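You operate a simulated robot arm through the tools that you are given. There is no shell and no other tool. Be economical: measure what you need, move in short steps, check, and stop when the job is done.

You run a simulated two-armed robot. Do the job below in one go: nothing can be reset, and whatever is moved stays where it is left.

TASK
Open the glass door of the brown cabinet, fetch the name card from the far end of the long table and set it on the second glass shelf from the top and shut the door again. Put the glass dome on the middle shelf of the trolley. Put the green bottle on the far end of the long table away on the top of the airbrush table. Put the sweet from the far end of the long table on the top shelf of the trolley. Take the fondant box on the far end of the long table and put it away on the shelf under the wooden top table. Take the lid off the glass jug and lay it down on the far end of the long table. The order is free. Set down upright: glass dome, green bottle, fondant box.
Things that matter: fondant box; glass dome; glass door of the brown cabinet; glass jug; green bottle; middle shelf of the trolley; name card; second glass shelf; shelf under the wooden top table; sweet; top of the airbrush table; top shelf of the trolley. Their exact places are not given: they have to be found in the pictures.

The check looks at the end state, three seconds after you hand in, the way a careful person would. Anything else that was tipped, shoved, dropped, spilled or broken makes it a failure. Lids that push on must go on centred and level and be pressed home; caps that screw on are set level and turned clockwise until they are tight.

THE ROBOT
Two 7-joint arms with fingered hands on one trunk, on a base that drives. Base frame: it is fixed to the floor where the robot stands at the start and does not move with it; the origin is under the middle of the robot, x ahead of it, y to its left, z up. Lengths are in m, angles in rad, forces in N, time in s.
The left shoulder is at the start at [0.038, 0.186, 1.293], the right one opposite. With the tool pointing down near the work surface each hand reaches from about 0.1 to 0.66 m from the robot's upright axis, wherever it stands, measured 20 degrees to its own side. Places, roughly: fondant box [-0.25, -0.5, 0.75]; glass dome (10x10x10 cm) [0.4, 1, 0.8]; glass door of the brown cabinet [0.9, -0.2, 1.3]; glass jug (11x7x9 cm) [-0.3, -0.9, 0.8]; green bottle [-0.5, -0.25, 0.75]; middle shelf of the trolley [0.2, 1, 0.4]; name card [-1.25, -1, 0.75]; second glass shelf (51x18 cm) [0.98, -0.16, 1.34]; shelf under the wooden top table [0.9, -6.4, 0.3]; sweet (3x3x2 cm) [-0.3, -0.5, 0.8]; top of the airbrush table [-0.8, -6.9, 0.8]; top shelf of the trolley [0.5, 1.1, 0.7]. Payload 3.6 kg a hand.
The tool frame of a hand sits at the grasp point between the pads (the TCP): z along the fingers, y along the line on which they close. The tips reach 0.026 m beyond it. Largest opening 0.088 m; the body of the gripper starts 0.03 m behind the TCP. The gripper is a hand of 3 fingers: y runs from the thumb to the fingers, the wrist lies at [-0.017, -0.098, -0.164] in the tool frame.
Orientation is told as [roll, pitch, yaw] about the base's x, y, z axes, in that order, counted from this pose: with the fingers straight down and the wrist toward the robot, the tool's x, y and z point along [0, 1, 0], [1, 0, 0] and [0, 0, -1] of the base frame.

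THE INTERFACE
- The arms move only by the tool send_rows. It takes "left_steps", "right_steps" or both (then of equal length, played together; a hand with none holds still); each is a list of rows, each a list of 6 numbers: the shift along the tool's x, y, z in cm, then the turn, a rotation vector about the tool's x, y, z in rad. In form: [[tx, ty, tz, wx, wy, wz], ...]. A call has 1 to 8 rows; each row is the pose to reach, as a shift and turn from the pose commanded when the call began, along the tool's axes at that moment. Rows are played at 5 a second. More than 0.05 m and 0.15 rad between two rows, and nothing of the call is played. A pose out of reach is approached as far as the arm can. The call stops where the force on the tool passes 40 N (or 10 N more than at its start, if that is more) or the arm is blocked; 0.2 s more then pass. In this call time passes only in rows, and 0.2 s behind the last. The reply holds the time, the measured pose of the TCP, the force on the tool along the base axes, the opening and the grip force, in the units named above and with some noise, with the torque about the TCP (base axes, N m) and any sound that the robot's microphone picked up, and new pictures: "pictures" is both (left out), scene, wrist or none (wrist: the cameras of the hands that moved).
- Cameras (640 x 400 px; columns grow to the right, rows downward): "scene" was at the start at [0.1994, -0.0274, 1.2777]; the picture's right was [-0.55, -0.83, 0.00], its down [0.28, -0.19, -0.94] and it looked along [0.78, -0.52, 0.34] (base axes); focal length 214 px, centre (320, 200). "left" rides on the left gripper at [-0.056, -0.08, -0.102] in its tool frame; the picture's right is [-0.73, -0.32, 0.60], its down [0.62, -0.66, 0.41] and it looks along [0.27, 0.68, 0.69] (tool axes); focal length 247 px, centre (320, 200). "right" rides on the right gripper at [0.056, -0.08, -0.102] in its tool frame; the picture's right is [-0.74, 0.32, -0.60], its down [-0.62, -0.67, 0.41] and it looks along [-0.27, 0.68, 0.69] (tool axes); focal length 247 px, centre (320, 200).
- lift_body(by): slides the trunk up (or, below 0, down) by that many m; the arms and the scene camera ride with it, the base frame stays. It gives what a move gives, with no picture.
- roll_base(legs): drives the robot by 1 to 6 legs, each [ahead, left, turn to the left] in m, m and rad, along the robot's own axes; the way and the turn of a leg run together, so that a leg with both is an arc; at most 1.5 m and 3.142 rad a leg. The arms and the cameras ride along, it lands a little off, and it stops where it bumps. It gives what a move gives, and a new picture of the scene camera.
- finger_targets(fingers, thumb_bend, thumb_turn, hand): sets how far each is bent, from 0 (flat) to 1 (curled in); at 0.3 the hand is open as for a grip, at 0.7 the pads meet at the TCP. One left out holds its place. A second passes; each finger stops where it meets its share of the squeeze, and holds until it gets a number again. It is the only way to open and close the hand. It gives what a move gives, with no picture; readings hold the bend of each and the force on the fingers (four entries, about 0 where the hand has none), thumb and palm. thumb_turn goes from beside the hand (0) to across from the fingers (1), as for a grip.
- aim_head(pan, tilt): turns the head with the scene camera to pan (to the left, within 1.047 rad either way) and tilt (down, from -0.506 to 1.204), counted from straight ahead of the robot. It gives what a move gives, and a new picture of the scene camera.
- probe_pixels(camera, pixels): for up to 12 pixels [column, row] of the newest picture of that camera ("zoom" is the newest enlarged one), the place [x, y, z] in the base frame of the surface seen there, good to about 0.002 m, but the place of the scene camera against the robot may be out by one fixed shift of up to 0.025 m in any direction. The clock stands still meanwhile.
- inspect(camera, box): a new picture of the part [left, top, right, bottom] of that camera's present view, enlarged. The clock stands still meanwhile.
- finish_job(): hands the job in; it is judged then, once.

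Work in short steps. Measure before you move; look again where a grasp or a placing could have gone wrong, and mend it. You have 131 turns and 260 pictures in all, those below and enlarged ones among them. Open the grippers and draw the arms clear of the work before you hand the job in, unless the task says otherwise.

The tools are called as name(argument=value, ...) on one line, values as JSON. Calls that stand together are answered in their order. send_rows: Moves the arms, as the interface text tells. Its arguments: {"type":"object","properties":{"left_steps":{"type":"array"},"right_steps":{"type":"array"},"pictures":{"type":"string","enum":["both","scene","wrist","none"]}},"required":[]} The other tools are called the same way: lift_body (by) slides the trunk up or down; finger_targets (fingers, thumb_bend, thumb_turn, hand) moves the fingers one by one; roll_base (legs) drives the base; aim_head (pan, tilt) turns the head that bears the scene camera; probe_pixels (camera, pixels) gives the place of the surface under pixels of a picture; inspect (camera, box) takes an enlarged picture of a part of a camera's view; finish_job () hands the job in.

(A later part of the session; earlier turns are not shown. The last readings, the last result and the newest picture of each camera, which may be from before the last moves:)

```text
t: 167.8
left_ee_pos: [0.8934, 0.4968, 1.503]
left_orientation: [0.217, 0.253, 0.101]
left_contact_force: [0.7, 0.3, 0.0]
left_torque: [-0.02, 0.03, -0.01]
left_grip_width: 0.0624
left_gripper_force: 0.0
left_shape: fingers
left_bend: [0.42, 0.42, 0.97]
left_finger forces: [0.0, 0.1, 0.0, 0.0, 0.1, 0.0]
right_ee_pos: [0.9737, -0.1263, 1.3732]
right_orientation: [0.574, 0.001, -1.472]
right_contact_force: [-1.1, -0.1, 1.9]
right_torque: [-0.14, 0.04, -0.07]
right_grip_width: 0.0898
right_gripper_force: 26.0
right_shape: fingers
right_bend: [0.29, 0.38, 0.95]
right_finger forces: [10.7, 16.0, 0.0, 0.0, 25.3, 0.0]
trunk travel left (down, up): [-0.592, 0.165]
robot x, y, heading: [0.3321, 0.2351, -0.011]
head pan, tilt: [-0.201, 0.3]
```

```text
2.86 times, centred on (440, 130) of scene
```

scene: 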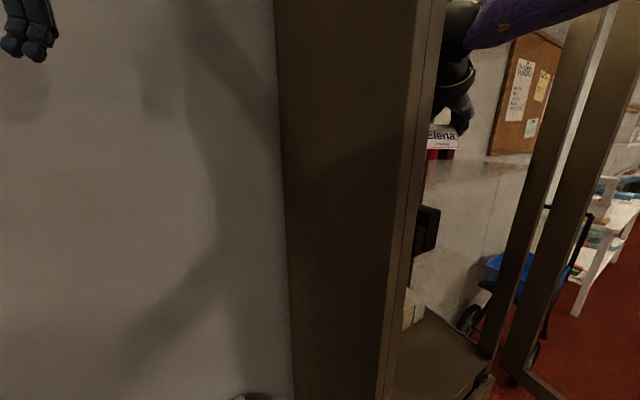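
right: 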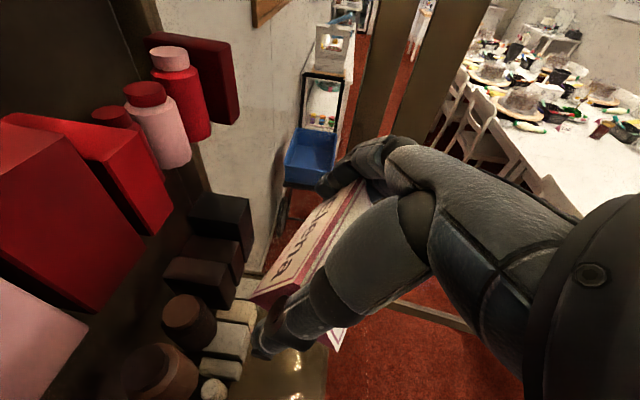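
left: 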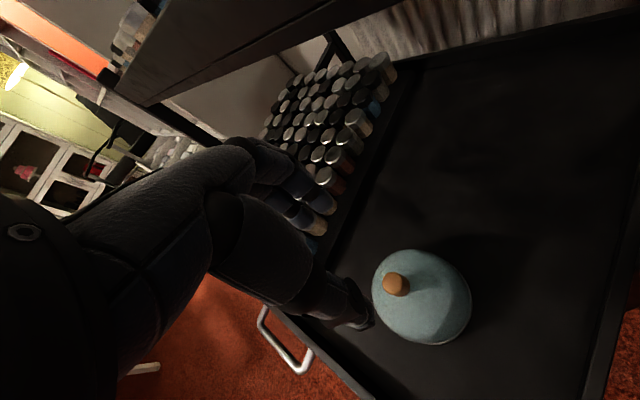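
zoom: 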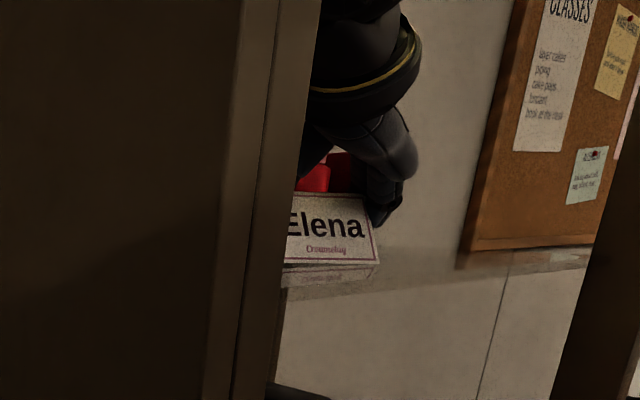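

Touching (about 2 N). I open the fingers and withdraw upward-backward.

finger_targets(hand="right", fingers=0.2, thumb_bend=0.2)

send_rows(right_steps=[[0.5, 0, -2, 0, 0, 0], [0.8, 0, -5, 0, 0, 0], [-1, 0, -8.5, 0, 0, 0]], pictures="both")

```text
t: 168.8
left_ee_pos: [0.8928, 0.4964, 1.5026]
left_orientation: [0.218, 0.252, 0.101]
left_contact_force: [-0.1, -0.5, 0.2]
left_torque: [0.0, 0.04, 0.0]
left_grip_width: 0.0621
left_gripper_force: 0.0
left_shape: fingers
left_bend: [0.42, 0.42, 0.97]
left_finger forces: [0.0, 0.1, 0.0, 0.0, 0.1, 0.1]
right_ee_pos: [0.9741, -0.1264, 1.3737]
right_orientation: [0.575, 0.001, -1.472]
right_contact_force: [0.0, -0.1, 0.5]
right_torque: [-0.03, 0.01, -0.03]
right_grip_width: 0.1088
right_gripper_force: 0.0
right_shape: fingers
right_bend: [0.2, 0.2, 0.97]
right_finger forces: [0.0, 0.0, 0.1, 0.0, 0.0, 0.0]
trunk travel left (down, up): [-0.592, 0.165]
robot x, y, heading: [0.3278, 0.2344, -0.011]
head pan, tilt: [-0.201, 0.3]
```

```text
t: 169.6
left_ee_pos: [0.8892, 0.4968, 1.5044]
left_orientation: [0.217, 0.248, 0.102]
left_contact_force: [-0.6, 0.5, 0.3]
left_torque: [-0.01, -0.06, 0.0]
left_grip_width: 0.0621
left_gripper_force: 0.1
left_shape: fingers
left_bend: [0.42, 0.42, 0.97]
left_finger forces: [0.0, 0.0, 0.1, 0.1, 0.0, 0.1]
right_ee_pos: [0.9177, -0.1316, 1.4409]
right_orientation: [0.576, 0.0, -1.472]
right_contact_force: [-1.4, 0.0, -0.7]
right_torque: [-0.02, -0.03, 0.01]
right_grip_width: 0.1086
right_gripper_force: 0.1
right_shape: fingers
right_bend: [0.2, 0.2, 0.97]
right_finger forces: [0.0, 0.0, 0.0, 0.1, 0.0, 0.1]
trunk travel left (down, up): [-0.592, 0.165]
robot x, y, heading: [0.3317, 0.2391, -0.012]
head pan, tilt: [-0.201, 0.3]
```

scene: 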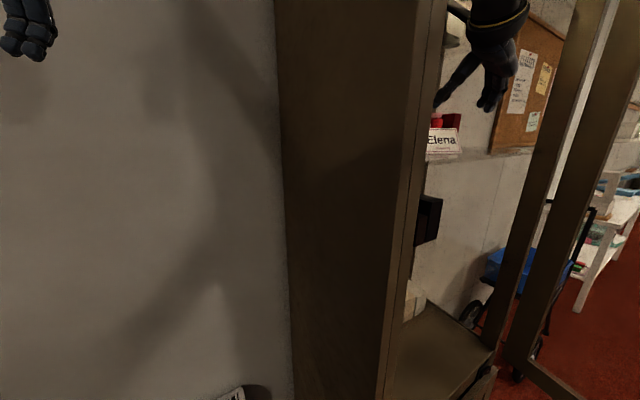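
right: 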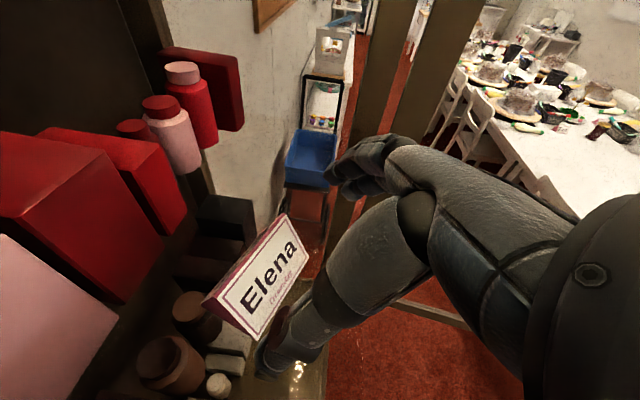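

The card stands on the second shelf. I back out, make a fist with the right hand, and move it to the right of the open door.

roll_base(legs=[[-0.45, 0, 0], [0, -0.15, 0]])

finger_targets(hand="right", fingers=0.8, thumb_bend=0.8)

send_rows(right_steps=[[-4, 0, -2.6, 0, 0, 0], [-8, 0, -5, 0, 0, 0], [-11.5, 2, -7.4, 0, 0, 0], [-12.5, 6.5, -8, 0, 0, 0], [-12.5, 11, -8, 0, 0, 0], [-12.5, 15.5, -8, 0, 0, 0], [-12.5, 20, -8, 0, 0, 0], [-12.5, 24.5, -8, 0, 0, 0]], pictures="scene")

```text
t: 173.3
left_ee_pos: [0.4351, 0.3537, 1.5029]
left_orientation: [0.215, 0.251, 0.112]
left_contact_force: [0.1, -0.4, 0.6]
left_torque: [0.02, 0.02, -0.02]
left_grip_width: 0.0623
left_gripper_force: 0.1
left_shape: fingers
left_bend: [0.42, 0.42, 0.97]
left_finger forces: [0.1, 0.1, 0.1, 0.0, 0.0, 0.0]
right_ee_pos: [0.4689, -0.274, 1.4405]
right_orientation: [0.575, 0.0, -1.462]
right_contact_force: [0.5, 0.2, -0.5]
right_torque: [0.0, -0.02, 0.02]
right_grip_width: 0.1088
right_gripper_force: 0.1
right_shape: fingers
right_bend: [0.2, 0.2, 0.97]
right_finger forces: [0.0, 0.0, 0.0, 0.0, 0.0, 0.1]
trunk travel left (down, up): [-0.592, 0.165]
robot x, y, heading: [-0.1232, 0.0873, 0.0]
head pan, tilt: [-0.201, 0.3]
```

scene: 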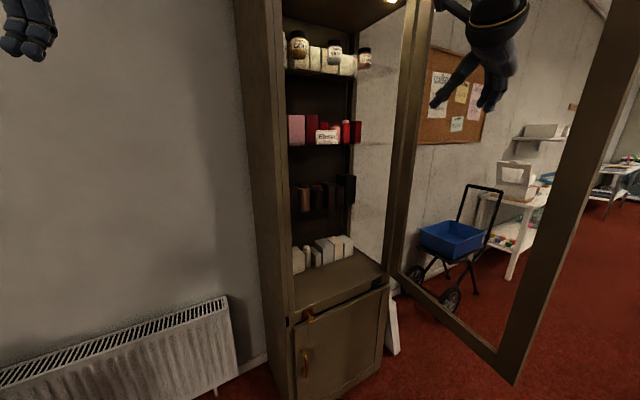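

```text
t: 174.3
left_ee_pos: [0.4362, 0.3544, 1.503]
left_orientation: [0.216, 0.251, 0.112]
left_contact_force: [0.0, 0.9, 0.2]
left_torque: [-0.02, -0.02, 0.01]
left_grip_width: 0.0623
left_gripper_force: 0.1
left_shape: fingers
left_bend: [0.42, 0.42, 0.97]
left_finger forces: [0.0, 0.1, 0.1, 0.0, 0.0, 0.1]
right_ee_pos: [0.469, -0.2741, 1.4411]
right_orientation: [0.574, 0.001, -1.463]
right_contact_force: [0.6, 0.3, 0.0]
right_torque: [0.02, 0.01, 0.0]
right_grip_width: 0.0
right_gripper_force: 0.1
right_shape: fingers
right_bend: [0.77, 0.72, 0.98]
right_finger forces: [0.0, 0.0, 0.0, 0.1, 0.0, 0.1]
trunk travel left (down, up): [-0.592, 0.165]
robot x, y, heading: [-0.1194, 0.0871, -0.002]
head pan, tilt: [-0.201, 0.3]
```

```text
t: 176.1
left_ee_pos: [0.4363, 0.3526, 1.5025]
left_orientation: [0.218, 0.251, 0.108]
left_contact_force: [0.0, -0.2, 0.0]
left_torque: [0.01, 0.01, -0.01]
left_grip_width: 0.0625
left_gripper_force: 0.1
left_shape: fingers
left_bend: [0.42, 0.42, 0.97]
left_finger forces: [0.1, 0.0, 0.0, 0.0, 0.0, 0.1]
right_ee_pos: [0.3487, -0.5341, 1.4382]
right_orientation: [0.574, 0.001, -1.463]
right_contact_force: [0.2, -0.3, 0.9]
right_torque: [0.02, -0.02, -0.02]
right_grip_width: 0.0
right_gripper_force: 0.1
right_shape: fingers
right_bend: [0.77, 0.72, 0.98]
right_finger forces: [0.0, 0.1, 0.1, 0.1, 0.1, 0.1]
trunk travel left (down, up): [-0.592, 0.165]
robot x, y, heading: [-0.1189, 0.0935, -0.003]
head pan, tilt: [-0.201, 0.3]
```

scene: 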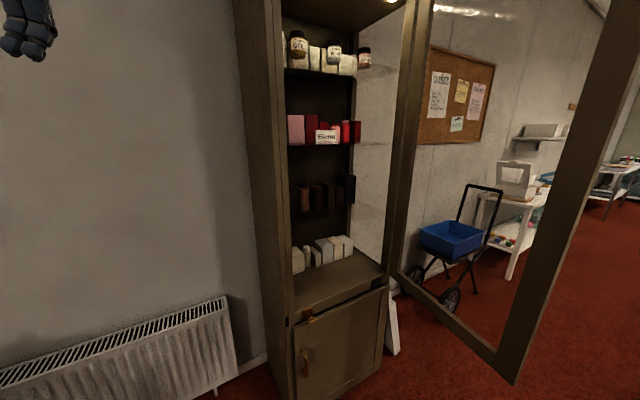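

The card is visible on the shelf (327,135). I shift the fist further right of the door edge, then forward along its outer side.

send_rows(right_steps=[[0, 4, 0, 0, 0, 0], [0, 8, 0, 0, 0, 0], [0, 11, 0, 0, 0, 0]], pictures="none")

roll_base(legs=[[0, -0.1, 0], [0.18, 0, 0]])

aim_head(pan=-0.7, tilt=0.2)

```text
t: 176.9
left_ee_pos: [0.4358, 0.3551, 1.5023]
left_orientation: [0.217, 0.25, 0.109]
left_contact_force: [-0.1, -0.2, 0.5]
left_torque: [0.03, 0.01, 0.02]
left_grip_width: 0.0622
left_gripper_force: 0.0
left_shape: fingers
left_bend: [0.42, 0.42, 0.97]
left_finger forces: [0.1, 0.1, 0.1, 0.1, 0.1, 0.1]
right_ee_pos: [0.3595, -0.6438, 1.4388]
right_orientation: [0.573, 0.001, -1.462]
right_contact_force: [-0.3, 0.2, -0.1]
right_torque: [0.0, 0.02, -0.01]
right_grip_width: 0.0
right_gripper_force: 0.0
right_shape: fingers
right_bend: [0.77, 0.72, 0.98]
right_finger forces: [0.0, 0.1, 0.1, 0.0, 0.0, 0.0]
trunk travel left (down, up): [-0.592, 0.165]
robot x, y, heading: [-0.1239, 0.0917, -0.0]
head pan, tilt: [-0.201, 0.3]
```

```text
t: 179.1
left_ee_pos: [0.6164, 0.2535, 1.5022]
left_orientation: [0.217, 0.25, 0.11]
left_contact_force: [0.1, -1.0, 0.0]
left_torque: [-0.01, -0.02, 0.01]
left_grip_width: 0.0621
left_gripper_force: 0.1
left_shape: fingers
left_bend: [0.42, 0.42, 0.97]
left_finger forces: [0.0, 0.1, 0.0, 0.0, 0.1, 0.0]
right_ee_pos: [0.5386, -0.744, 1.4398]
right_orientation: [0.575, -0.001, -1.463]
right_contact_force: [0.2, 0.1, -0.9]
right_torque: [0.03, 0.02, -0.01]
right_grip_width: 0.0002
right_gripper_force: 0.1
right_shape: fingers
right_bend: [0.77, 0.72, 0.98]
right_finger forces: [0.1, 0.0, 0.0, 0.0, 0.0, 0.0]
trunk travel left (down, up): [-0.592, 0.165]
robot x, y, heading: [0.054, -0.0091, -0.009]
head pan, tilt: [-0.201, 0.3]
```

scene: 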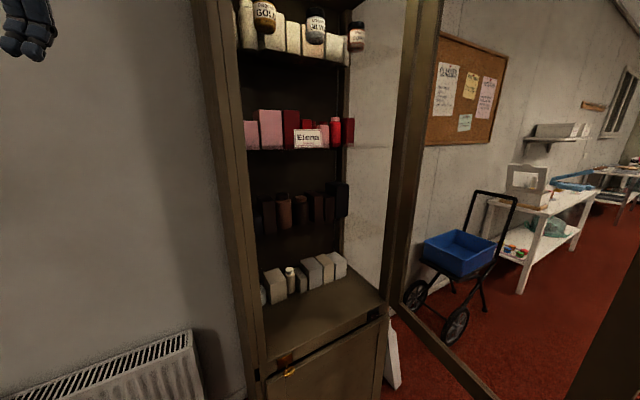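

```text
t: 180.1
left_ee_pos: [0.6144, 0.253, 1.503]
left_orientation: [0.217, 0.249, 0.111]
left_contact_force: [-1.0, -0.1, -0.1]
left_torque: [0.0, -0.01, -0.01]
left_grip_width: 0.0625
left_gripper_force: 0.1
left_shape: fingers
left_bend: [0.42, 0.42, 0.97]
left_finger forces: [0.0, 0.0, 0.0, 0.0, 0.0, 0.0]
right_ee_pos: [0.5379, -0.7441, 1.4392]
right_orientation: [0.578, -0.001, -1.462]
right_contact_force: [-0.2, 0.0, 0.1]
right_torque: [0.04, -0.03, 0.0]
right_grip_width: 0.0
right_gripper_force: 0.1
right_shape: fingers
right_bend: [0.77, 0.72, 0.98]
right_finger forces: [0.0, 0.1, 0.0, 0.0, 0.1, 0.0]
trunk travel left (down, up): [-0.592, 0.165]
robot x, y, heading: [0.0579, -0.0092, -0.0]
head pan, tilt: [-0.7, 0.201]
```

scene: 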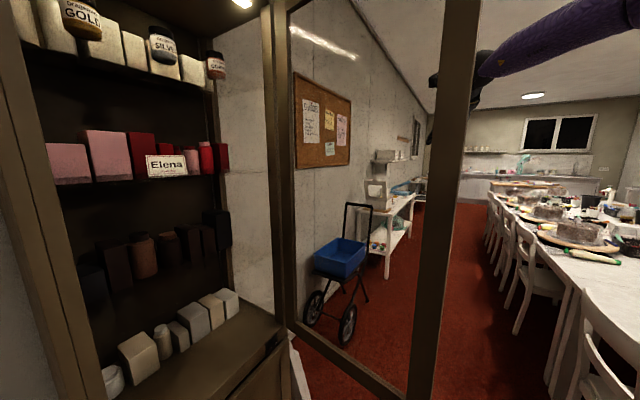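

The arm is on the door's outer side. I drive the base left to swing the door toward closed.

roll_base(legs=[[0.03, 0.3, 0]])

```text
t: 182.1
left_ee_pos: [0.6459, 0.5548, 1.5033]
left_orientation: [0.217, 0.25, 0.11]
left_contact_force: [0.5, 0.3, -0.5]
left_torque: [0.05, 0.01, -0.01]
left_grip_width: 0.0625
left_gripper_force: 0.0
left_shape: fingers
left_bend: [0.42, 0.42, 0.97]
left_finger forces: [0.0, 0.1, 0.0, 0.0, 0.0, 0.0]
right_ee_pos: [0.5689, -0.4437, 1.4399]
right_orientation: [0.574, -0.002, -1.463]
right_contact_force: [0.3, -0.3, 0.8]
right_torque: [0.03, 0.05, 0.03]
right_grip_width: 0.0
right_gripper_force: 0.1
right_shape: fingers
right_bend: [0.77, 0.72, 0.98]
right_finger forces: [0.0, 0.1, 0.0, 0.0, 0.0, 0.0]
trunk travel left (down, up): [-0.592, 0.165]
robot x, y, heading: [0.0887, 0.2907, 0.001]
head pan, tilt: [-0.7, 0.201]
```

scene: 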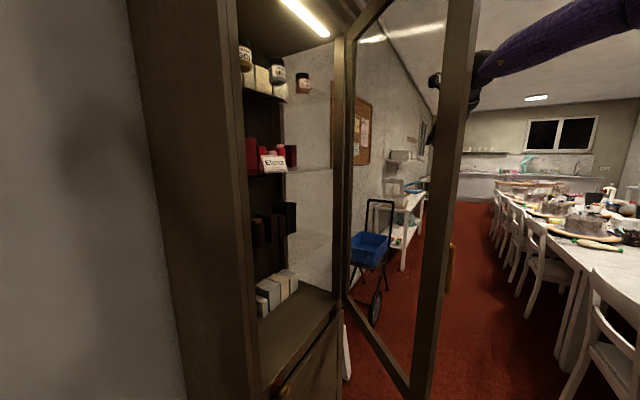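

Door is swinging shut. I continue with the arm leftward and then forward.

send_rows(right_steps=[[0, -4.4, 0, 0, 0, 0], [0, -8.9, 0, 0, 0, 0], [0.5, -13.4, 0.3, 0, 0, 0], [2.1, -17.7, 1.35, 0, 0, 0], [4.2, -21.5, 2.7, 0, 0, 0], [6.6, -24.7, 4.2, 0, 0, 0], [9, -27.9, 5.8, 0, 0, 0], [11.3, -31.1, 7.3, 0, 0, 0]], pictures="scene")

```text
t: 183.9
left_ee_pos: [0.6464, 0.555, 1.5018]
left_orientation: [0.216, 0.25, 0.11]
left_contact_force: [-0.7, 0.2, -0.5]
left_torque: [-0.01, 0.03, 0.0]
left_grip_width: 0.0622
left_gripper_force: 0.0
left_shape: fingers
left_bend: [0.42, 0.42, 0.97]
left_finger forces: [0.0, 0.0, 0.1, 0.1, 0.0, 0.1]
right_ee_pos: [0.6706, -0.1194, 1.4387]
right_orientation: [0.574, -0.001, -1.464]
right_contact_force: [0.6, 0.2, -0.2]
right_torque: [0.01, 0.01, 0.03]
right_grip_width: 0.0
right_gripper_force: 0.2
right_shape: fingers
right_bend: [0.77, 0.72, 0.98]
right_finger forces: [0.0, 0.1, 0.0, 0.0, 0.0, 0.1]
trunk travel left (down, up): [-0.592, 0.165]
robot x, y, heading: [0.0873, 0.2914, -0.006]
head pan, tilt: [-0.7, 0.201]
```

scene: 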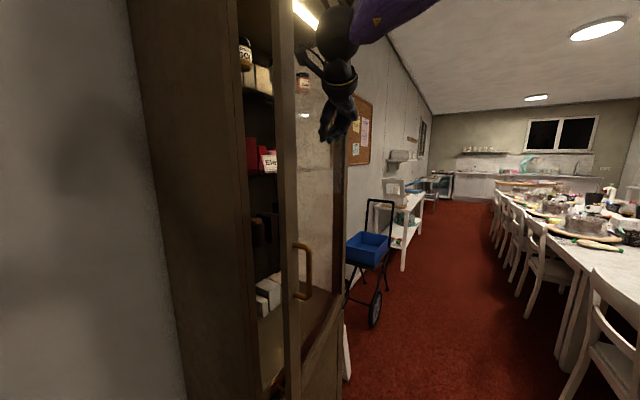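

Nearly shut. I shift toward the handle-side stile and press along the cabinet normal until it seats.

send_rows(right_steps=[[-0.6, -3.4, -0.4, 0, 0, 0], [-1.2, -6.85, -0.78, 0, 0, 0], [1.27, -7.47, 0.81, 0, 0, 0], [3.73, -8.09, 2.4, 0, 0, 0], [6.2, -8.7, 3.99, 0, 0, 0], [7.84, -9.1, 5.05, 0, 0, 0]], pictures="both")

```text
t: 185.3
left_ee_pos: [0.6461, 0.5535, 1.5022]
left_orientation: [0.217, 0.25, 0.11]
left_contact_force: [0.7, 0.2, 0.5]
left_torque: [-0.01, -0.04, -0.02]
left_grip_width: 0.0624
left_gripper_force: 0.0
left_shape: fingers
left_bend: [0.42, 0.42, 0.97]
left_finger forces: [0.0, 0.0, 0.0, 0.1, 0.0, 0.0]
right_ee_pos: [0.7183, -0.0384, 1.4383]
right_orientation: [0.574, -0.001, -1.462]
right_contact_force: [-0.7, 1.1, 0.3]
right_torque: [0.03, 0.03, 0.02]
right_grip_width: 0.0
right_gripper_force: 0.1
right_shape: fingers
right_bend: [0.77, 0.72, 0.98]
right_finger forces: [0.0, 0.1, 0.1, 0.0, 0.0, 0.0]
right hand out of reach, approached as far as the arm can: row 5, 6
trunk travel left (down, up): [-0.592, 0.165]
robot x, y, heading: [0.0854, 0.2896, 0.003]
head pan, tilt: [-0.7, 0.201]
```

scene: 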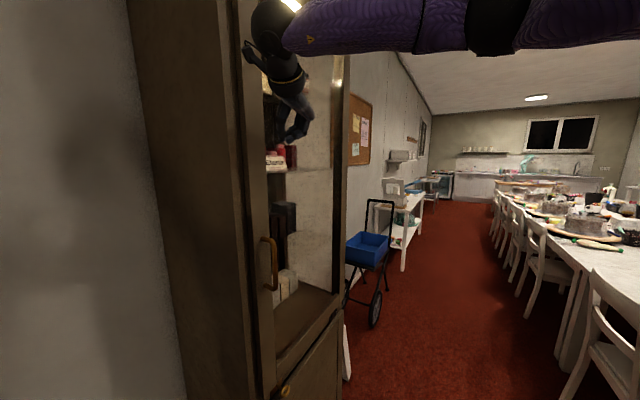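
right: 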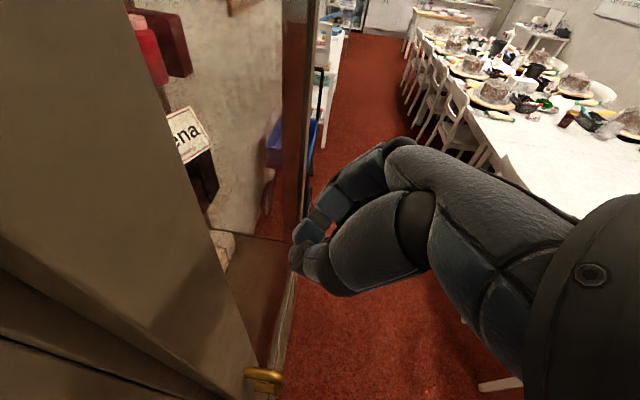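

Almost closed. I press it home with small base drives along the cabinet normal.

roll_base(legs=[[0.05, 0.015, 0]])

probe_pixels(camera="scene", pixels=[[262, 200], [255, 150], [240, 200], [340, 250], [330, 300]])

```text
t: 186.3
left_ee_pos: [0.6947, 0.5683, 1.5017]
left_orientation: [0.217, 0.254, 0.11]
left_contact_force: [0.1, -0.5, -0.6]
left_torque: [0.0, 0.02, 0.01]
left_grip_width: 0.0621
left_gripper_force: 0.1
left_shape: fingers
left_bend: [0.42, 0.42, 0.97]
left_finger forces: [0.0, 0.1, 0.0, 0.1, 0.0, 0.1]
right_ee_pos: [0.7653, -0.0275, 1.4368]
right_orientation: [0.561, -0.004, -1.477]
right_contact_force: [0.2, 0.9, -0.6]
right_torque: [-0.05, 0.03, -0.02]
right_grip_width: 0.0001
right_gripper_force: 0.1
right_shape: fingers
right_bend: [0.78, 0.74, 1.0]
right_finger forces: [0.0, 0.1, 0.1, 0.0, 0.0, 0.1]
trunk travel left (down, up): [-0.592, 0.165]
robot x, y, heading: [0.1327, 0.3024, -0.002]
head pan, tilt: [-0.7, 0.201]
stopped in leg 1: the force on the tool passed its limit at 61 N (the readings are from after the stop); the commanded pose is now the measured one
```

scene: 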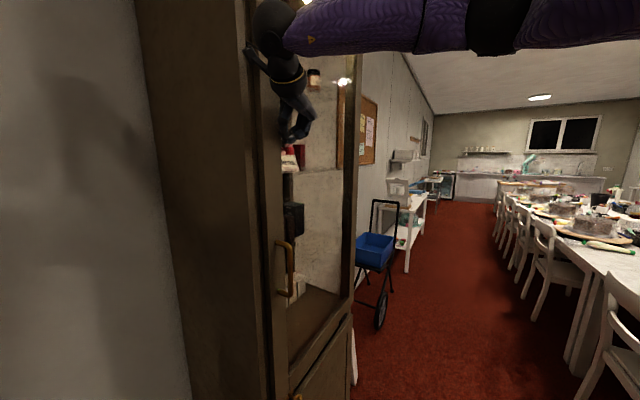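

```text
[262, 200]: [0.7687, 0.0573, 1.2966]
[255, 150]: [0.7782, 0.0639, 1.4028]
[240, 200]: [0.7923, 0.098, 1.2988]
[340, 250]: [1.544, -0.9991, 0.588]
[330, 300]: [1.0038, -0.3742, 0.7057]
```

A 61 N peak: the door has seated. I back off and check the handle's place against its original.

roll_base(legs=[[-0.2, 0, 0]])

aim_head(pan=-0.3, tilt=0.2)

```text
t: 187.9
left_ee_pos: [0.4932, 0.5694, 1.5026]
left_orientation: [0.218, 0.25, 0.11]
left_contact_force: [0.6, -0.5, 0.5]
left_torque: [0.01, -0.02, -0.03]
left_grip_width: 0.0623
left_gripper_force: 0.1
left_shape: fingers
left_bend: [0.42, 0.42, 0.97]
left_finger forces: [0.0, 0.0, 0.0, 0.1, 0.0, 0.0]
right_ee_pos: [0.5633, -0.0274, 1.4378]
right_orientation: [0.564, -0.004, -1.477]
right_contact_force: [-0.4, 0.0, 0.5]
right_torque: [-0.01, 0.0, 0.01]
right_grip_width: 0.0
right_gripper_force: 0.1
right_shape: fingers
right_bend: [0.78, 0.74, 1.0]
right_finger forces: [0.1, 0.0, 0.0, 0.0, 0.0, 0.1]
trunk travel left (down, up): [-0.592, 0.165]
robot x, y, heading: [-0.0713, 0.3039, -0.001]
head pan, tilt: [-0.7, 0.201]
```

scene: 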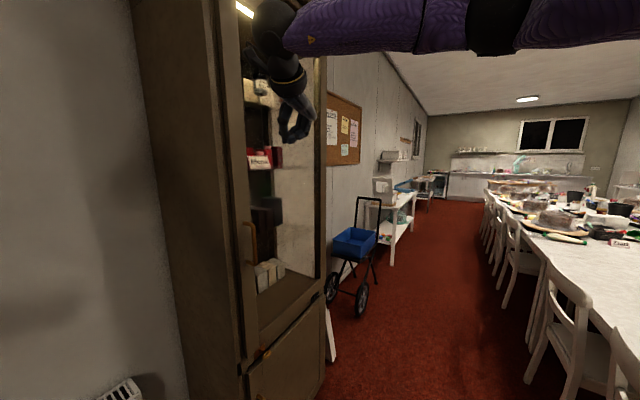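

```text
t: 188.8
left_ee_pos: [0.4926, 0.5677, 1.5021]
left_orientation: [0.217, 0.252, 0.11]
left_contact_force: [0.0, -0.4, 0.0]
left_torque: [-0.01, 0.04, -0.01]
left_grip_width: 0.0623
left_gripper_force: 0.2
left_shape: fingers
left_bend: [0.42, 0.42, 0.97]
left_finger forces: [0.0, 0.0, 0.0, 0.0, 0.0, 0.1]
right_ee_pos: [0.5644, -0.0281, 1.438]
right_orientation: [0.56, -0.004, -1.476]
right_contact_force: [-0.3, -0.3, 0.7]
right_torque: [0.01, 0.01, 0.0]
right_grip_width: 0.0
right_gripper_force: 0.0
right_shape: fingers
right_bend: [0.78, 0.74, 1.0]
right_finger forces: [0.0, 0.0, 0.1, 0.1, 0.0, 0.0]
trunk travel left (down, up): [-0.592, 0.165]
robot x, y, heading: [-0.0657, 0.3064, -0.001]
head pan, tilt: [-0.3, 0.201]
```

scene: 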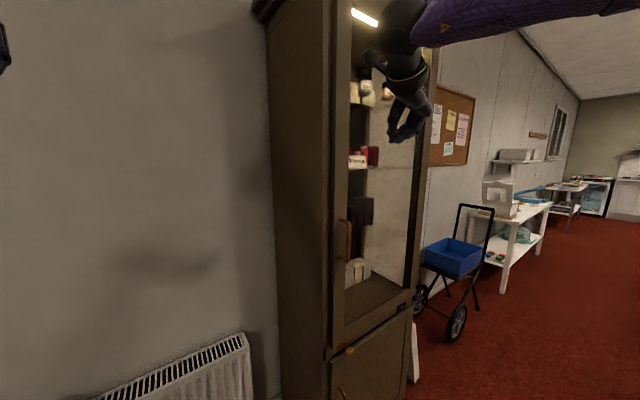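

probe_pixels(camera="scene", pixels=[[350, 230], [350, 240], [341, 200], [333, 200], [410, 230], [341, 120]])

inspect(camera="scene", box=[310, 110, 430, 220])

```text
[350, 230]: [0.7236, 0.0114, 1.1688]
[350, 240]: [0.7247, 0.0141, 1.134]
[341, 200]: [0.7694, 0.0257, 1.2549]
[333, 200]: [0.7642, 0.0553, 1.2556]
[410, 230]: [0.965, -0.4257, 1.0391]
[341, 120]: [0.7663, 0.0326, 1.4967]
```

```text
3.64 times, centred on (370, 165) of scene
```

zoom: 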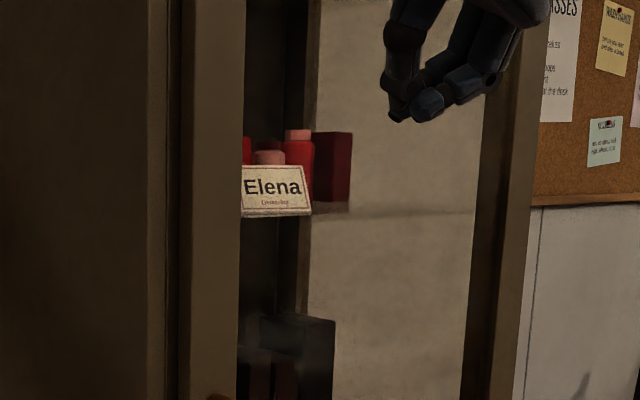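

The handle is back at its original place: the door is shut with the card inside. Next I re-orient both hands to point down, and turn toward the table.

send_rows(right_steps=[[-1.2, 0, -0.8, 0.0366, -0.0366, -0.1271], [-2.4, 0, -1.6, 0.0732, -0.0732, -0.2542], [-3.6, 0, -2.4, 0.1098, -0.1098, -0.3813], [-4.8, 0, -3.2, 0.1464, -0.1464, -0.5084], [-6, 0, -4, 0.183, -0.183, -0.6355], [-7.2, 0, -4.6, 0.2196, -0.2196, -0.7626], [-8.5, 0, -5.3, 0.2562, -0.2562, -0.8897], [-8.5, 0, -5.3, 0.2928, -0.2928, -1.0168]], left_steps=[[0, 0, 0, -0.083, -0.072, 0.037], [0, 0, 0, -0.167, -0.145, 0.073], [0, 0, 0, -0.25, -0.217, 0.11], [0, 0, 0, -0.25, -0.217, 0.11], [0, 0, 0, -0.25, -0.217, 0.11], [0, 0, 0, -0.25, -0.217, 0.11], [0, 0, 0, -0.25, -0.217, 0.11], [0, 0, 0, -0.25, -0.217, 0.11]], pictures="none")

send_rows(right_steps=[[0, 0, 0, 0.0366, -0.0366, -0.1271], [0, 0, 0, 0.0732, -0.0732, -0.2542], [0, 0, 0, 0.1098, -0.1098, -0.3813], [0, 0, 0, 0.1464, -0.1464, -0.5084]], pictures="none")

roll_base(legs=[[0, 0, -2.28], [0.185, 0.285, 0]])

aim_head(pan=0.25, tilt=0.8)

```text
t: 190.6
left_ee_pos: [0.4922, 0.568, 1.502]
left_orientation: [-0.02, 0.014, -0.024]
left_contact_force: [0.4, -0.8, 0.0]
left_torque: [0.0, 0.01, 0.03]
left_grip_width: 0.0624
left_gripper_force: 0.1
left_shape: fingers
left_bend: [0.42, 0.42, 0.97]
left_finger forces: [0.0, 0.1, 0.0, 0.0, 0.0, 0.1]
right_ee_pos: [0.4639, -0.0376, 1.4362]
right_orientation: [0.175, -0.104, -0.425]
right_contact_force: [-0.4, -0.2, 0.6]
right_torque: [-0.01, 0.01, -0.03]
right_grip_width: 0.0
right_gripper_force: 0.0
right_shape: fingers
right_bend: [0.78, 0.74, 1.0]
right_finger forces: [0.1, 0.0, 0.1, 0.0, 0.1, 0.1]
trunk travel left (down, up): [-0.592, 0.165]
robot x, y, heading: [-0.0642, 0.3033, 0.001]
head pan, tilt: [-0.3, 0.201]
```

```text
t: 191.6
left_ee_pos: [0.4918, 0.5688, 1.5022]
left_orientation: [-0.019, 0.013, -0.024]
left_contact_force: [0.3, 0.0, -0.2]
left_torque: [0.02, 0.0, -0.02]
left_grip_width: 0.0623
left_gripper_force: 0.1
left_shape: fingers
left_bend: [0.42, 0.42, 0.97]
left_finger forces: [0.0, 0.0, 0.1, 0.0, 0.1, 0.1]
right_ee_pos: [0.4629, -0.038, 1.4364]
right_orientation: [-0.005, 0.0, 0.096]
right_contact_force: [1.2, 0.3, -0.2]
right_torque: [0.0, 0.01, 0.01]
right_grip_width: 0.0
right_gripper_force: 0.1
right_shape: fingers
right_bend: [0.78, 0.74, 1.0]
right_finger forces: [0.0, 0.0, 0.0, 0.0, 0.1, 0.0]
trunk travel left (down, up): [-0.592, 0.165]
robot x, y, heading: [-0.065, 0.3026, -0.003]
head pan, tilt: [-0.3, 0.201]
```

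```text
t: 199.2
left_ee_pos: [-0.1194, -0.6205, 1.5028]
left_orientation: [-0.019, 0.012, -2.286]
left_contact_force: [0.2, -0.4, 0.0]
left_torque: [-0.01, -0.02, -0.01]
left_grip_width: 0.0624
left_gripper_force: 0.0
left_shape: fingers
left_bend: [0.42, 0.42, 0.97]
left_finger forces: [0.0, 0.0, 0.0, 0.1, 0.0, 0.1]
right_ee_pos: [-0.5659, -0.2131, 1.4372]
right_orientation: [-0.005, -0.001, -2.169]
right_contact_force: [0.4, 0.4, 0.2]
right_torque: [0.01, 0.02, 0.02]
right_grip_width: 0.0003
right_gripper_force: 0.0
right_shape: fingers
right_bend: [0.78, 0.74, 1.0]
right_finger forces: [0.0, 0.0, 0.1, 0.0, 0.0, 0.0]
trunk travel left (down, up): [-0.592, 0.165]
robot x, y, heading: [0.0358, -0.0207, -2.267]
head pan, tilt: [-0.3, 0.201]
```

scene: 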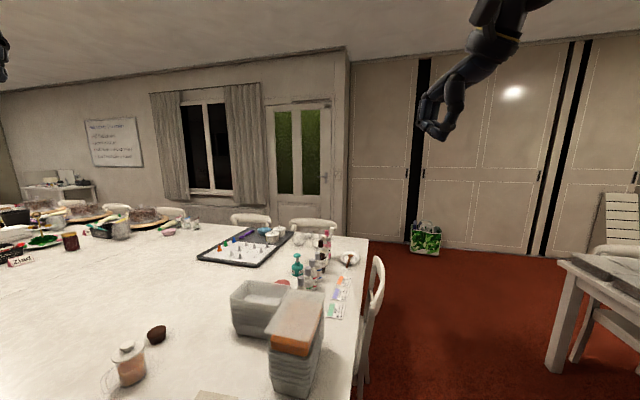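

```text
t: 200.2
left_ee_pos: [-0.1185, -0.6202, 1.5037]
left_orientation: [-0.019, 0.012, -2.287]
left_contact_force: [0.4, 0.2, -0.4]
left_torque: [-0.04, -0.02, 0.0]
left_grip_width: 0.0622
left_gripper_force: 0.0
left_shape: fingers
left_bend: [0.42, 0.42, 0.97]
left_finger forces: [0.1, 0.0, 0.1, 0.1, 0.1, 0.0]
right_ee_pos: [-0.5668, -0.2131, 1.4362]
right_orientation: [-0.003, -0.002, -2.168]
right_contact_force: [-0.5, -1.2, 0.5]
right_torque: [0.04, -0.01, 0.03]
right_grip_width: 0.0
right_gripper_force: 0.0
right_shape: fingers
right_bend: [0.78, 0.74, 1.0]
right_finger forces: [0.1, 0.1, 0.0, 0.1, 0.0, 0.1]
trunk travel left (down, up): [-0.592, 0.165]
robot x, y, heading: [0.0349, -0.022, -2.264]
head pan, tilt: [0.25, 0.799]
```

scene: 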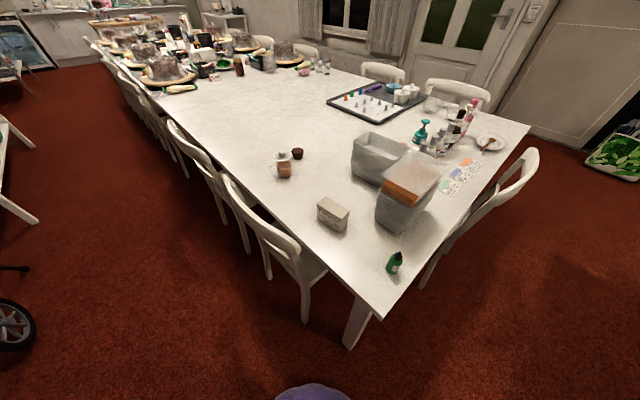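

I probe the chair, the jug and the table edge to choose a stand for the lid.

probe_pixels(camera="scene", pixels=[[283, 154], [284, 175], [228, 182], [262, 225], [295, 248], [305, 318], [248, 250], [382, 316], [326, 200], [343, 225], [395, 255], [310, 390]])

inspect(camera="scene", box=[220, 130, 420, 290])

```text
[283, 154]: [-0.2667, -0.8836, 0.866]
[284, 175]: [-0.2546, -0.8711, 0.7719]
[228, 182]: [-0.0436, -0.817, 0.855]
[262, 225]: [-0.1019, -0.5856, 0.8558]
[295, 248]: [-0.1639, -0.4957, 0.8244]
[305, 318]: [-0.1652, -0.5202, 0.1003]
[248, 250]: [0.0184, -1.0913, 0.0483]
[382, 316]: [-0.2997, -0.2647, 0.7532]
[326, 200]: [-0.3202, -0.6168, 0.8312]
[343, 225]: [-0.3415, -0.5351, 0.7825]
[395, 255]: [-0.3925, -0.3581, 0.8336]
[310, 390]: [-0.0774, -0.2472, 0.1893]
```

```text
2.50 times, centred on (320, 210) of scene
```

zoom: 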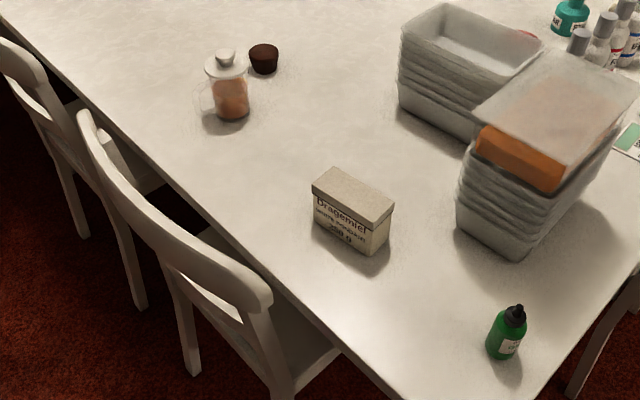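

I drive around to stand at about [0.25,-0.75] facing the jug over the chair back.

roll_base(legs=[[0.42, 0.63, 0], [0, 0, -0.61]])

aim_head(pan=0.0, tilt=0.9)

```text
t: 206.0
left_ee_pos: [-0.2192, -1.1476, 1.502]
left_orientation: [-0.018, 0.015, -2.898]
left_contact_force: [-0.5, -0.1, -1.0]
left_torque: [-0.02, -0.02, 0.05]
left_grip_width: 0.0623
left_gripper_force: 0.2
left_shape: fingers
left_bend: [0.42, 0.42, 0.97]
left_finger forces: [0.0, 0.0, 0.0, 0.0, 0.1, 0.0]
right_ee_pos: [-0.3522, -0.5564, 1.4361]
right_orientation: [-0.003, 0.0, -2.78]
right_contact_force: [-0.3, -0.1, 0.7]
right_torque: [0.0, 0.0, 0.03]
right_grip_width: 0.0
right_gripper_force: 0.1
right_shape: fingers
right_bend: [0.78, 0.74, 1.0]
right_finger forces: [0.0, 0.1, 0.0, 0.0, 0.1, 0.0]
trunk travel left (down, up): [-0.592, 0.165]
robot x, y, heading: [0.2495, -0.7436, -2.876]
head pan, tilt: [0.25, 0.799]
```

scene: 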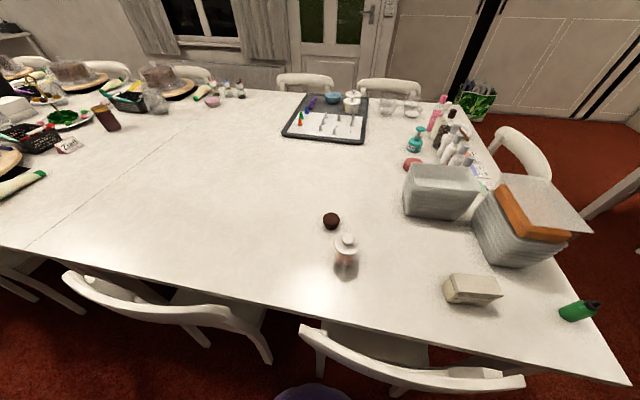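

```text
t: 206.7
left_ee_pos: [-0.2204, -1.1481, 1.503]
left_orientation: [-0.019, 0.013, -2.9]
left_contact_force: [0.5, -0.7, 0.2]
left_torque: [0.01, -0.02, -0.01]
left_grip_width: 0.0624
left_gripper_force: 0.1
left_shape: fingers
left_bend: [0.42, 0.42, 0.97]
left_finger forces: [0.0, 0.1, 0.1, 0.0, 0.0, 0.0]
right_ee_pos: [-0.3517, -0.5561, 1.4374]
right_orientation: [-0.002, -0.001, -2.781]
right_contact_force: [0.6, 0.0, 0.8]
right_torque: [0.0, -0.04, -0.01]
right_grip_width: 0.0
right_gripper_force: 0.1
right_shape: fingers
right_bend: [0.78, 0.74, 1.0]
right_finger forces: [0.0, 0.1, 0.0, 0.0, 0.0, 0.1]
trunk travel left (down, up): [-0.592, 0.165]
robot x, y, heading: [0.2497, -0.7454, -2.876]
head pan, tilt: [0.0, 0.901]
```

scene: 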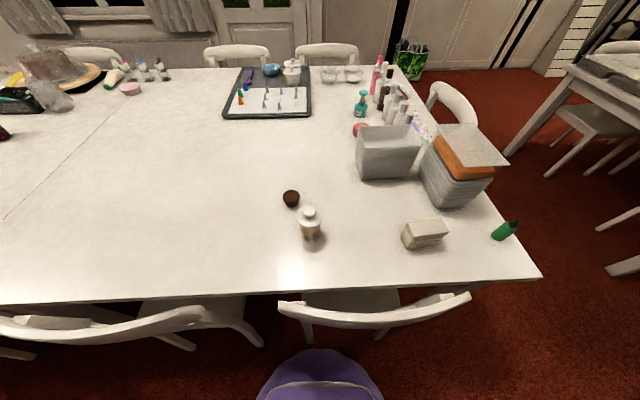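

Both the jug (310,225) and the fondant box (425,234) are reachable from here. I turn 0.25 right so the jug suits the left hand and the box the right, and lower the trunk.

roll_base(legs=[[0, 0, -0.25]])

lift_body(by=-0.35)

finger_targets(hand="right", fingers=0.3, thumb_bend=0.3)

```text
t: 208.0
left_ee_pos: [-0.3051, -1.0193, 1.5034]
left_orientation: [-0.021, 0.013, 3.136]
left_contact_force: [0.7, 1.6, -0.8]
left_torque: [-0.01, -0.01, 0.01]
left_grip_width: 0.0622
left_gripper_force: 0.0
left_shape: fingers
left_bend: [0.42, 0.42, 0.97]
left_finger forces: [0.0, 0.0, 0.1, 0.0, 0.0, 0.0]
right_ee_pos: [-0.287, -0.4137, 1.4365]
right_orientation: [-0.005, 0.002, -3.031]
right_contact_force: [0.2, -0.1, 0.0]
right_torque: [0.0, -0.03, 0.03]
right_grip_width: 0.0002
right_gripper_force: 0.1
right_shape: fingers
right_bend: [0.78, 0.74, 1.0]
right_finger forces: [0.0, 0.0, 0.1, 0.1, 0.0, 0.0]
trunk travel left (down, up): [-0.592, 0.165]
robot x, y, heading: [0.2517, -0.7469, -3.123]
head pan, tilt: [0.0, 0.901]
```

scene: 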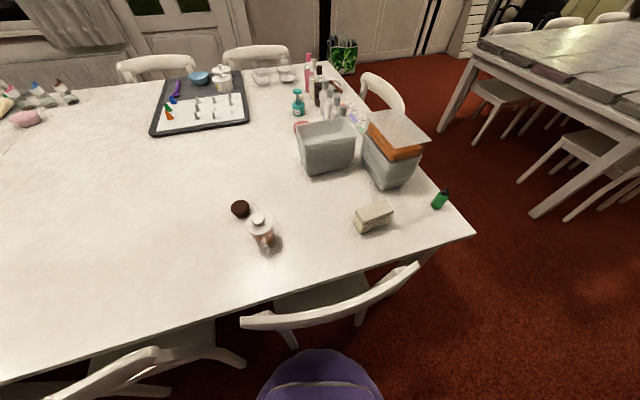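

```text
t: 211.4
left_ee_pos: [-0.3559, -1.0209, 1.0838]
left_orientation: [-0.022, 0.141, 3.134]
left_contact_force: [0.5, -0.8, 0.5]
left_torque: [-0.02, -0.01, -0.03]
left_grip_width: 0.0624
left_gripper_force: 0.0
left_shape: fingers
left_bend: [0.42, 0.42, 0.97]
left_finger forces: [0.0, 0.0, 0.0, 0.0, 0.0, 0.1]
right_ee_pos: [-0.2875, -0.4137, 1.0874]
right_orientation: [-0.004, -0.001, -3.03]
right_contact_force: [0.5, 0.9, 0.5]
right_torque: [0.0, -0.04, 0.0]
right_grip_width: 0.0001
right_gripper_force: 0.0
right_shape: fingers
right_bend: [0.78, 0.74, 1.0]
right_finger forces: [0.0, 0.1, 0.1, 0.0, 0.0, 0.0]
trunk travel left (down, up): [-0.242, 0.515]
robot x, y, heading: [0.2513, -0.7464, -3.127]
head pan, tilt: [0.0, 0.901]
```

```text
t: 212.4
left_ee_pos: [-0.3566, -1.0215, 1.0836]
left_orientation: [-0.022, 0.139, 3.136]
left_contact_force: [-0.9, -0.2, 0.1]
left_torque: [-0.01, -0.02, -0.03]
left_grip_width: 0.0623
left_gripper_force: 0.1
left_shape: fingers
left_bend: [0.42, 0.42, 0.97]
left_finger forces: [0.0, 0.1, 0.0, 0.0, 0.1, 0.0]
right_ee_pos: [-0.287, -0.4135, 1.0864]
right_orientation: [-0.003, -0.001, -3.029]
right_contact_force: [0.6, 1.2, 0.7]
right_torque: [0.02, -0.02, -0.01]
right_grip_width: 0.0881
right_gripper_force: 0.1
right_shape: fingers
right_bend: [0.3, 0.3, 0.98]
right_finger forces: [0.1, 0.0, 0.0, 0.1, 0.0, 0.0]
trunk travel left (down, up): [-0.242, 0.515]
robot x, y, heading: [0.2495, -0.7481, -3.121]
head pan, tilt: [0.0, 0.901]
```

I level the left hand and bring it over the jug (about [-0.26,-0.898]).

send_rows(left_steps=[[-3.1, -2.05, 2.8, -0.035, 0, 0], [-6.2, -4.1, 5.6, -0.07, 0, 0], [-9.3, -6.15, 8.4, -0.105, 0, 0], [-12.4, -8.2, 11.2, -0.139, 0, 0]], pictures="both")

```text
t: 213.6
left_ee_pos: [-0.2849, -0.8911, 0.993]
left_orientation: [-0.026, -0.069, 3.133]
left_contact_force: [-0.1, 0.2, 0.5]
left_torque: [-0.04, -0.04, -0.03]
left_grip_width: 0.0625
left_gripper_force: 0.0
left_shape: fingers
left_bend: [0.42, 0.42, 0.97]
left_finger forces: [0.1, 0.0, 0.0, 0.0, 0.1, 0.0]
left hand out of reach, approached as far as the arm can: row 1, 2, 3, 4
right_ee_pos: [-0.2818, -0.4153, 1.093]
right_orientation: [-0.004, -0.006, -3.027]
right_contact_force: [-0.3, -0.7, 0.3]
right_torque: [0.01, -0.06, 0.0]
right_grip_width: 0.0881
right_gripper_force: 0.0
right_shape: fingers
right_bend: [0.3, 0.3, 0.98]
right_finger forces: [0.1, 0.0, 0.0, 0.0, 0.0, 0.0]
trunk travel left (down, up): [-0.242, 0.515]
robot x, y, heading: [0.2508, -0.7457, -3.127]
head pan, tilt: [0.0, 0.901]
stopped in row 4 (left hand): the arm was blocked; the commanded pose is now the measured one
```

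scene: 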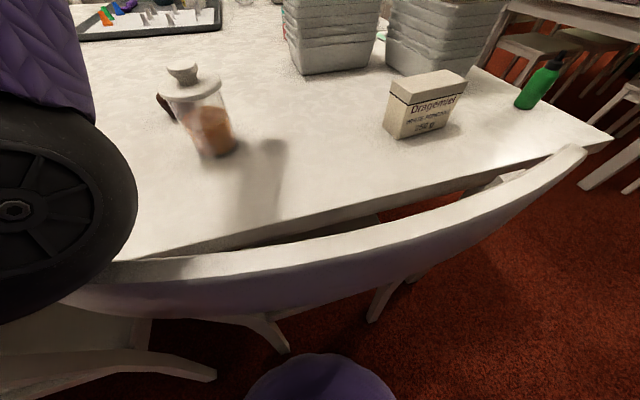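
left: 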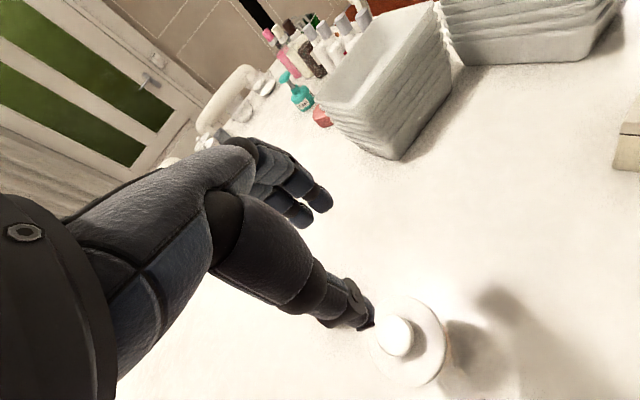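

The left arm was blocked, perhaps near the second chair's back or its own limit. I raise the trunk and look at the jug from there.

lift_body(by=0.19)

probe_pixels(camera="left", pixels=[[400, 335], [392, 320], [408, 325]])

inspect(camera="left", box=[0, 0, 640, 400])

```text
t: 215.7
left_ee_pos: [-0.2868, -0.8929, 1.1663]
left_orientation: [-0.02, -0.04, 3.139]
left_contact_force: [0.1, 0.8, 0.2]
left_torque: [-0.02, -0.01, -0.01]
left_grip_width: 0.0622
left_gripper_force: 0.1
left_shape: fingers
left_bend: [0.42, 0.42, 0.97]
left_finger forces: [0.0, 0.0, 0.0, 0.0, 0.0, 0.0]
right_ee_pos: [-0.287, -0.413, 1.276]
right_orientation: [-0.002, 0.0, -3.03]
right_contact_force: [-0.4, 0.4, -0.6]
right_torque: [-0.01, 0.01, 0.0]
right_grip_width: 0.0881
right_gripper_force: 0.0
right_shape: fingers
right_bend: [0.3, 0.3, 0.98]
right_finger forces: [0.0, 0.1, 0.0, 0.0, 0.1, 0.1]
trunk travel left (down, up): [-0.432, 0.325]
robot x, y, heading: [0.2511, -0.7464, -3.126]
head pan, tilt: [0.0, 0.901]
```

```text
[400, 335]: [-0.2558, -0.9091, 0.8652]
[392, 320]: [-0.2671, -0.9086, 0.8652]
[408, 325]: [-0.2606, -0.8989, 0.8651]
```

```text
1.00 times, centred on (320, 200) of left (not enlarged: the box is as wide or as high as the picture)
```

zoom: 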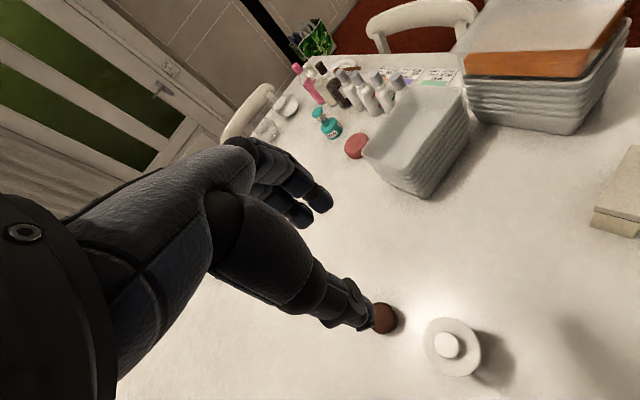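

Knob centre ≈[-0.2615,-0.904], top 0.865. I descend over it to z≈0.91.

probe_pixels(camera="left", pixels=[[446, 345], [435, 345], [458, 345], [446, 333], [446, 357], [430, 360], [470, 335]])

send_rows(left_steps=[[1.1, -2.6, 2, 0.04, 0, 0], [1.1, -2.6, 6.5, 0.04, 0, 0], [1.1, -2.6, 11, 0.04, 0, 0], [1.1, -2.6, 15.5, 0.04, 0, 0], [1.1, -2.6, 20, 0.04, 0, 0], [1.1, -2.6, 24.5, 0.04, 0, 0]], pictures="both")

```text
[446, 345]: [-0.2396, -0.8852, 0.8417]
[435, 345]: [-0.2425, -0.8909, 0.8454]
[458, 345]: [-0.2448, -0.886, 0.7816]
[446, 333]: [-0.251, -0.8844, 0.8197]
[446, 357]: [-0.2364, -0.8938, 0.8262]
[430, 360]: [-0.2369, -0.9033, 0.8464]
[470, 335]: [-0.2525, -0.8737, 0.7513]
```

```text
t: 217.3
left_ee_pos: [-0.2863, -0.9213, 0.9358]
left_orientation: [0.009, -0.038, -3.129]
left_contact_force: [0.3, -0.1, 0.4]
left_torque: [0.0, -0.01, 0.0]
left_grip_width: 0.0623
left_gripper_force: 0.0
left_shape: fingers
left_bend: [0.42, 0.42, 0.97]
left_finger forces: [0.1, 0.1, 0.0, 0.0, 0.0, 0.0]
right_ee_pos: [-0.2874, -0.414, 1.2777]
right_orientation: [-0.002, 0.0, -3.029]
right_contact_force: [-0.1, 0.3, -0.1]
right_torque: [0.02, 0.02, -0.01]
right_grip_width: 0.0879
right_gripper_force: 0.0
right_shape: fingers
right_bend: [0.3, 0.3, 0.98]
right_finger forces: [0.0, 0.0, 0.0, 0.0, 0.1, 0.0]
trunk travel left (down, up): [-0.432, 0.325]
robot x, y, heading: [0.2509, -0.7427, -3.124]
head pan, tilt: [0.0, 0.901]
stopped in row 6 (left hand): the arm was blocked; the commanded pose is now the measured one
```

scene: 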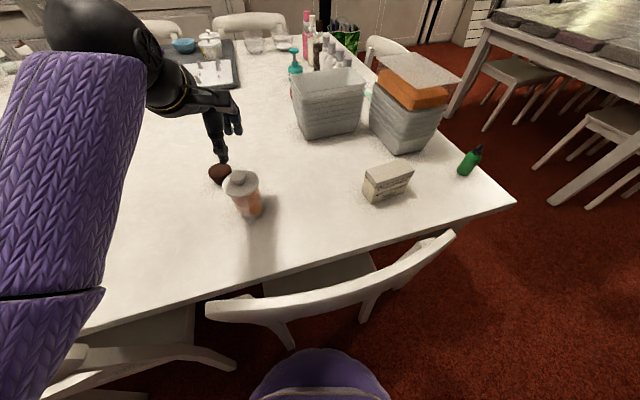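
left: 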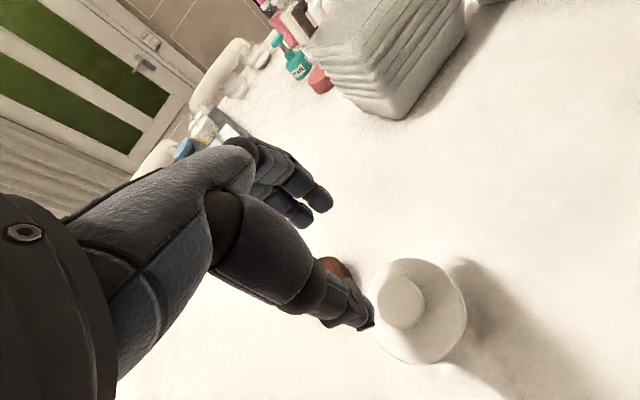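

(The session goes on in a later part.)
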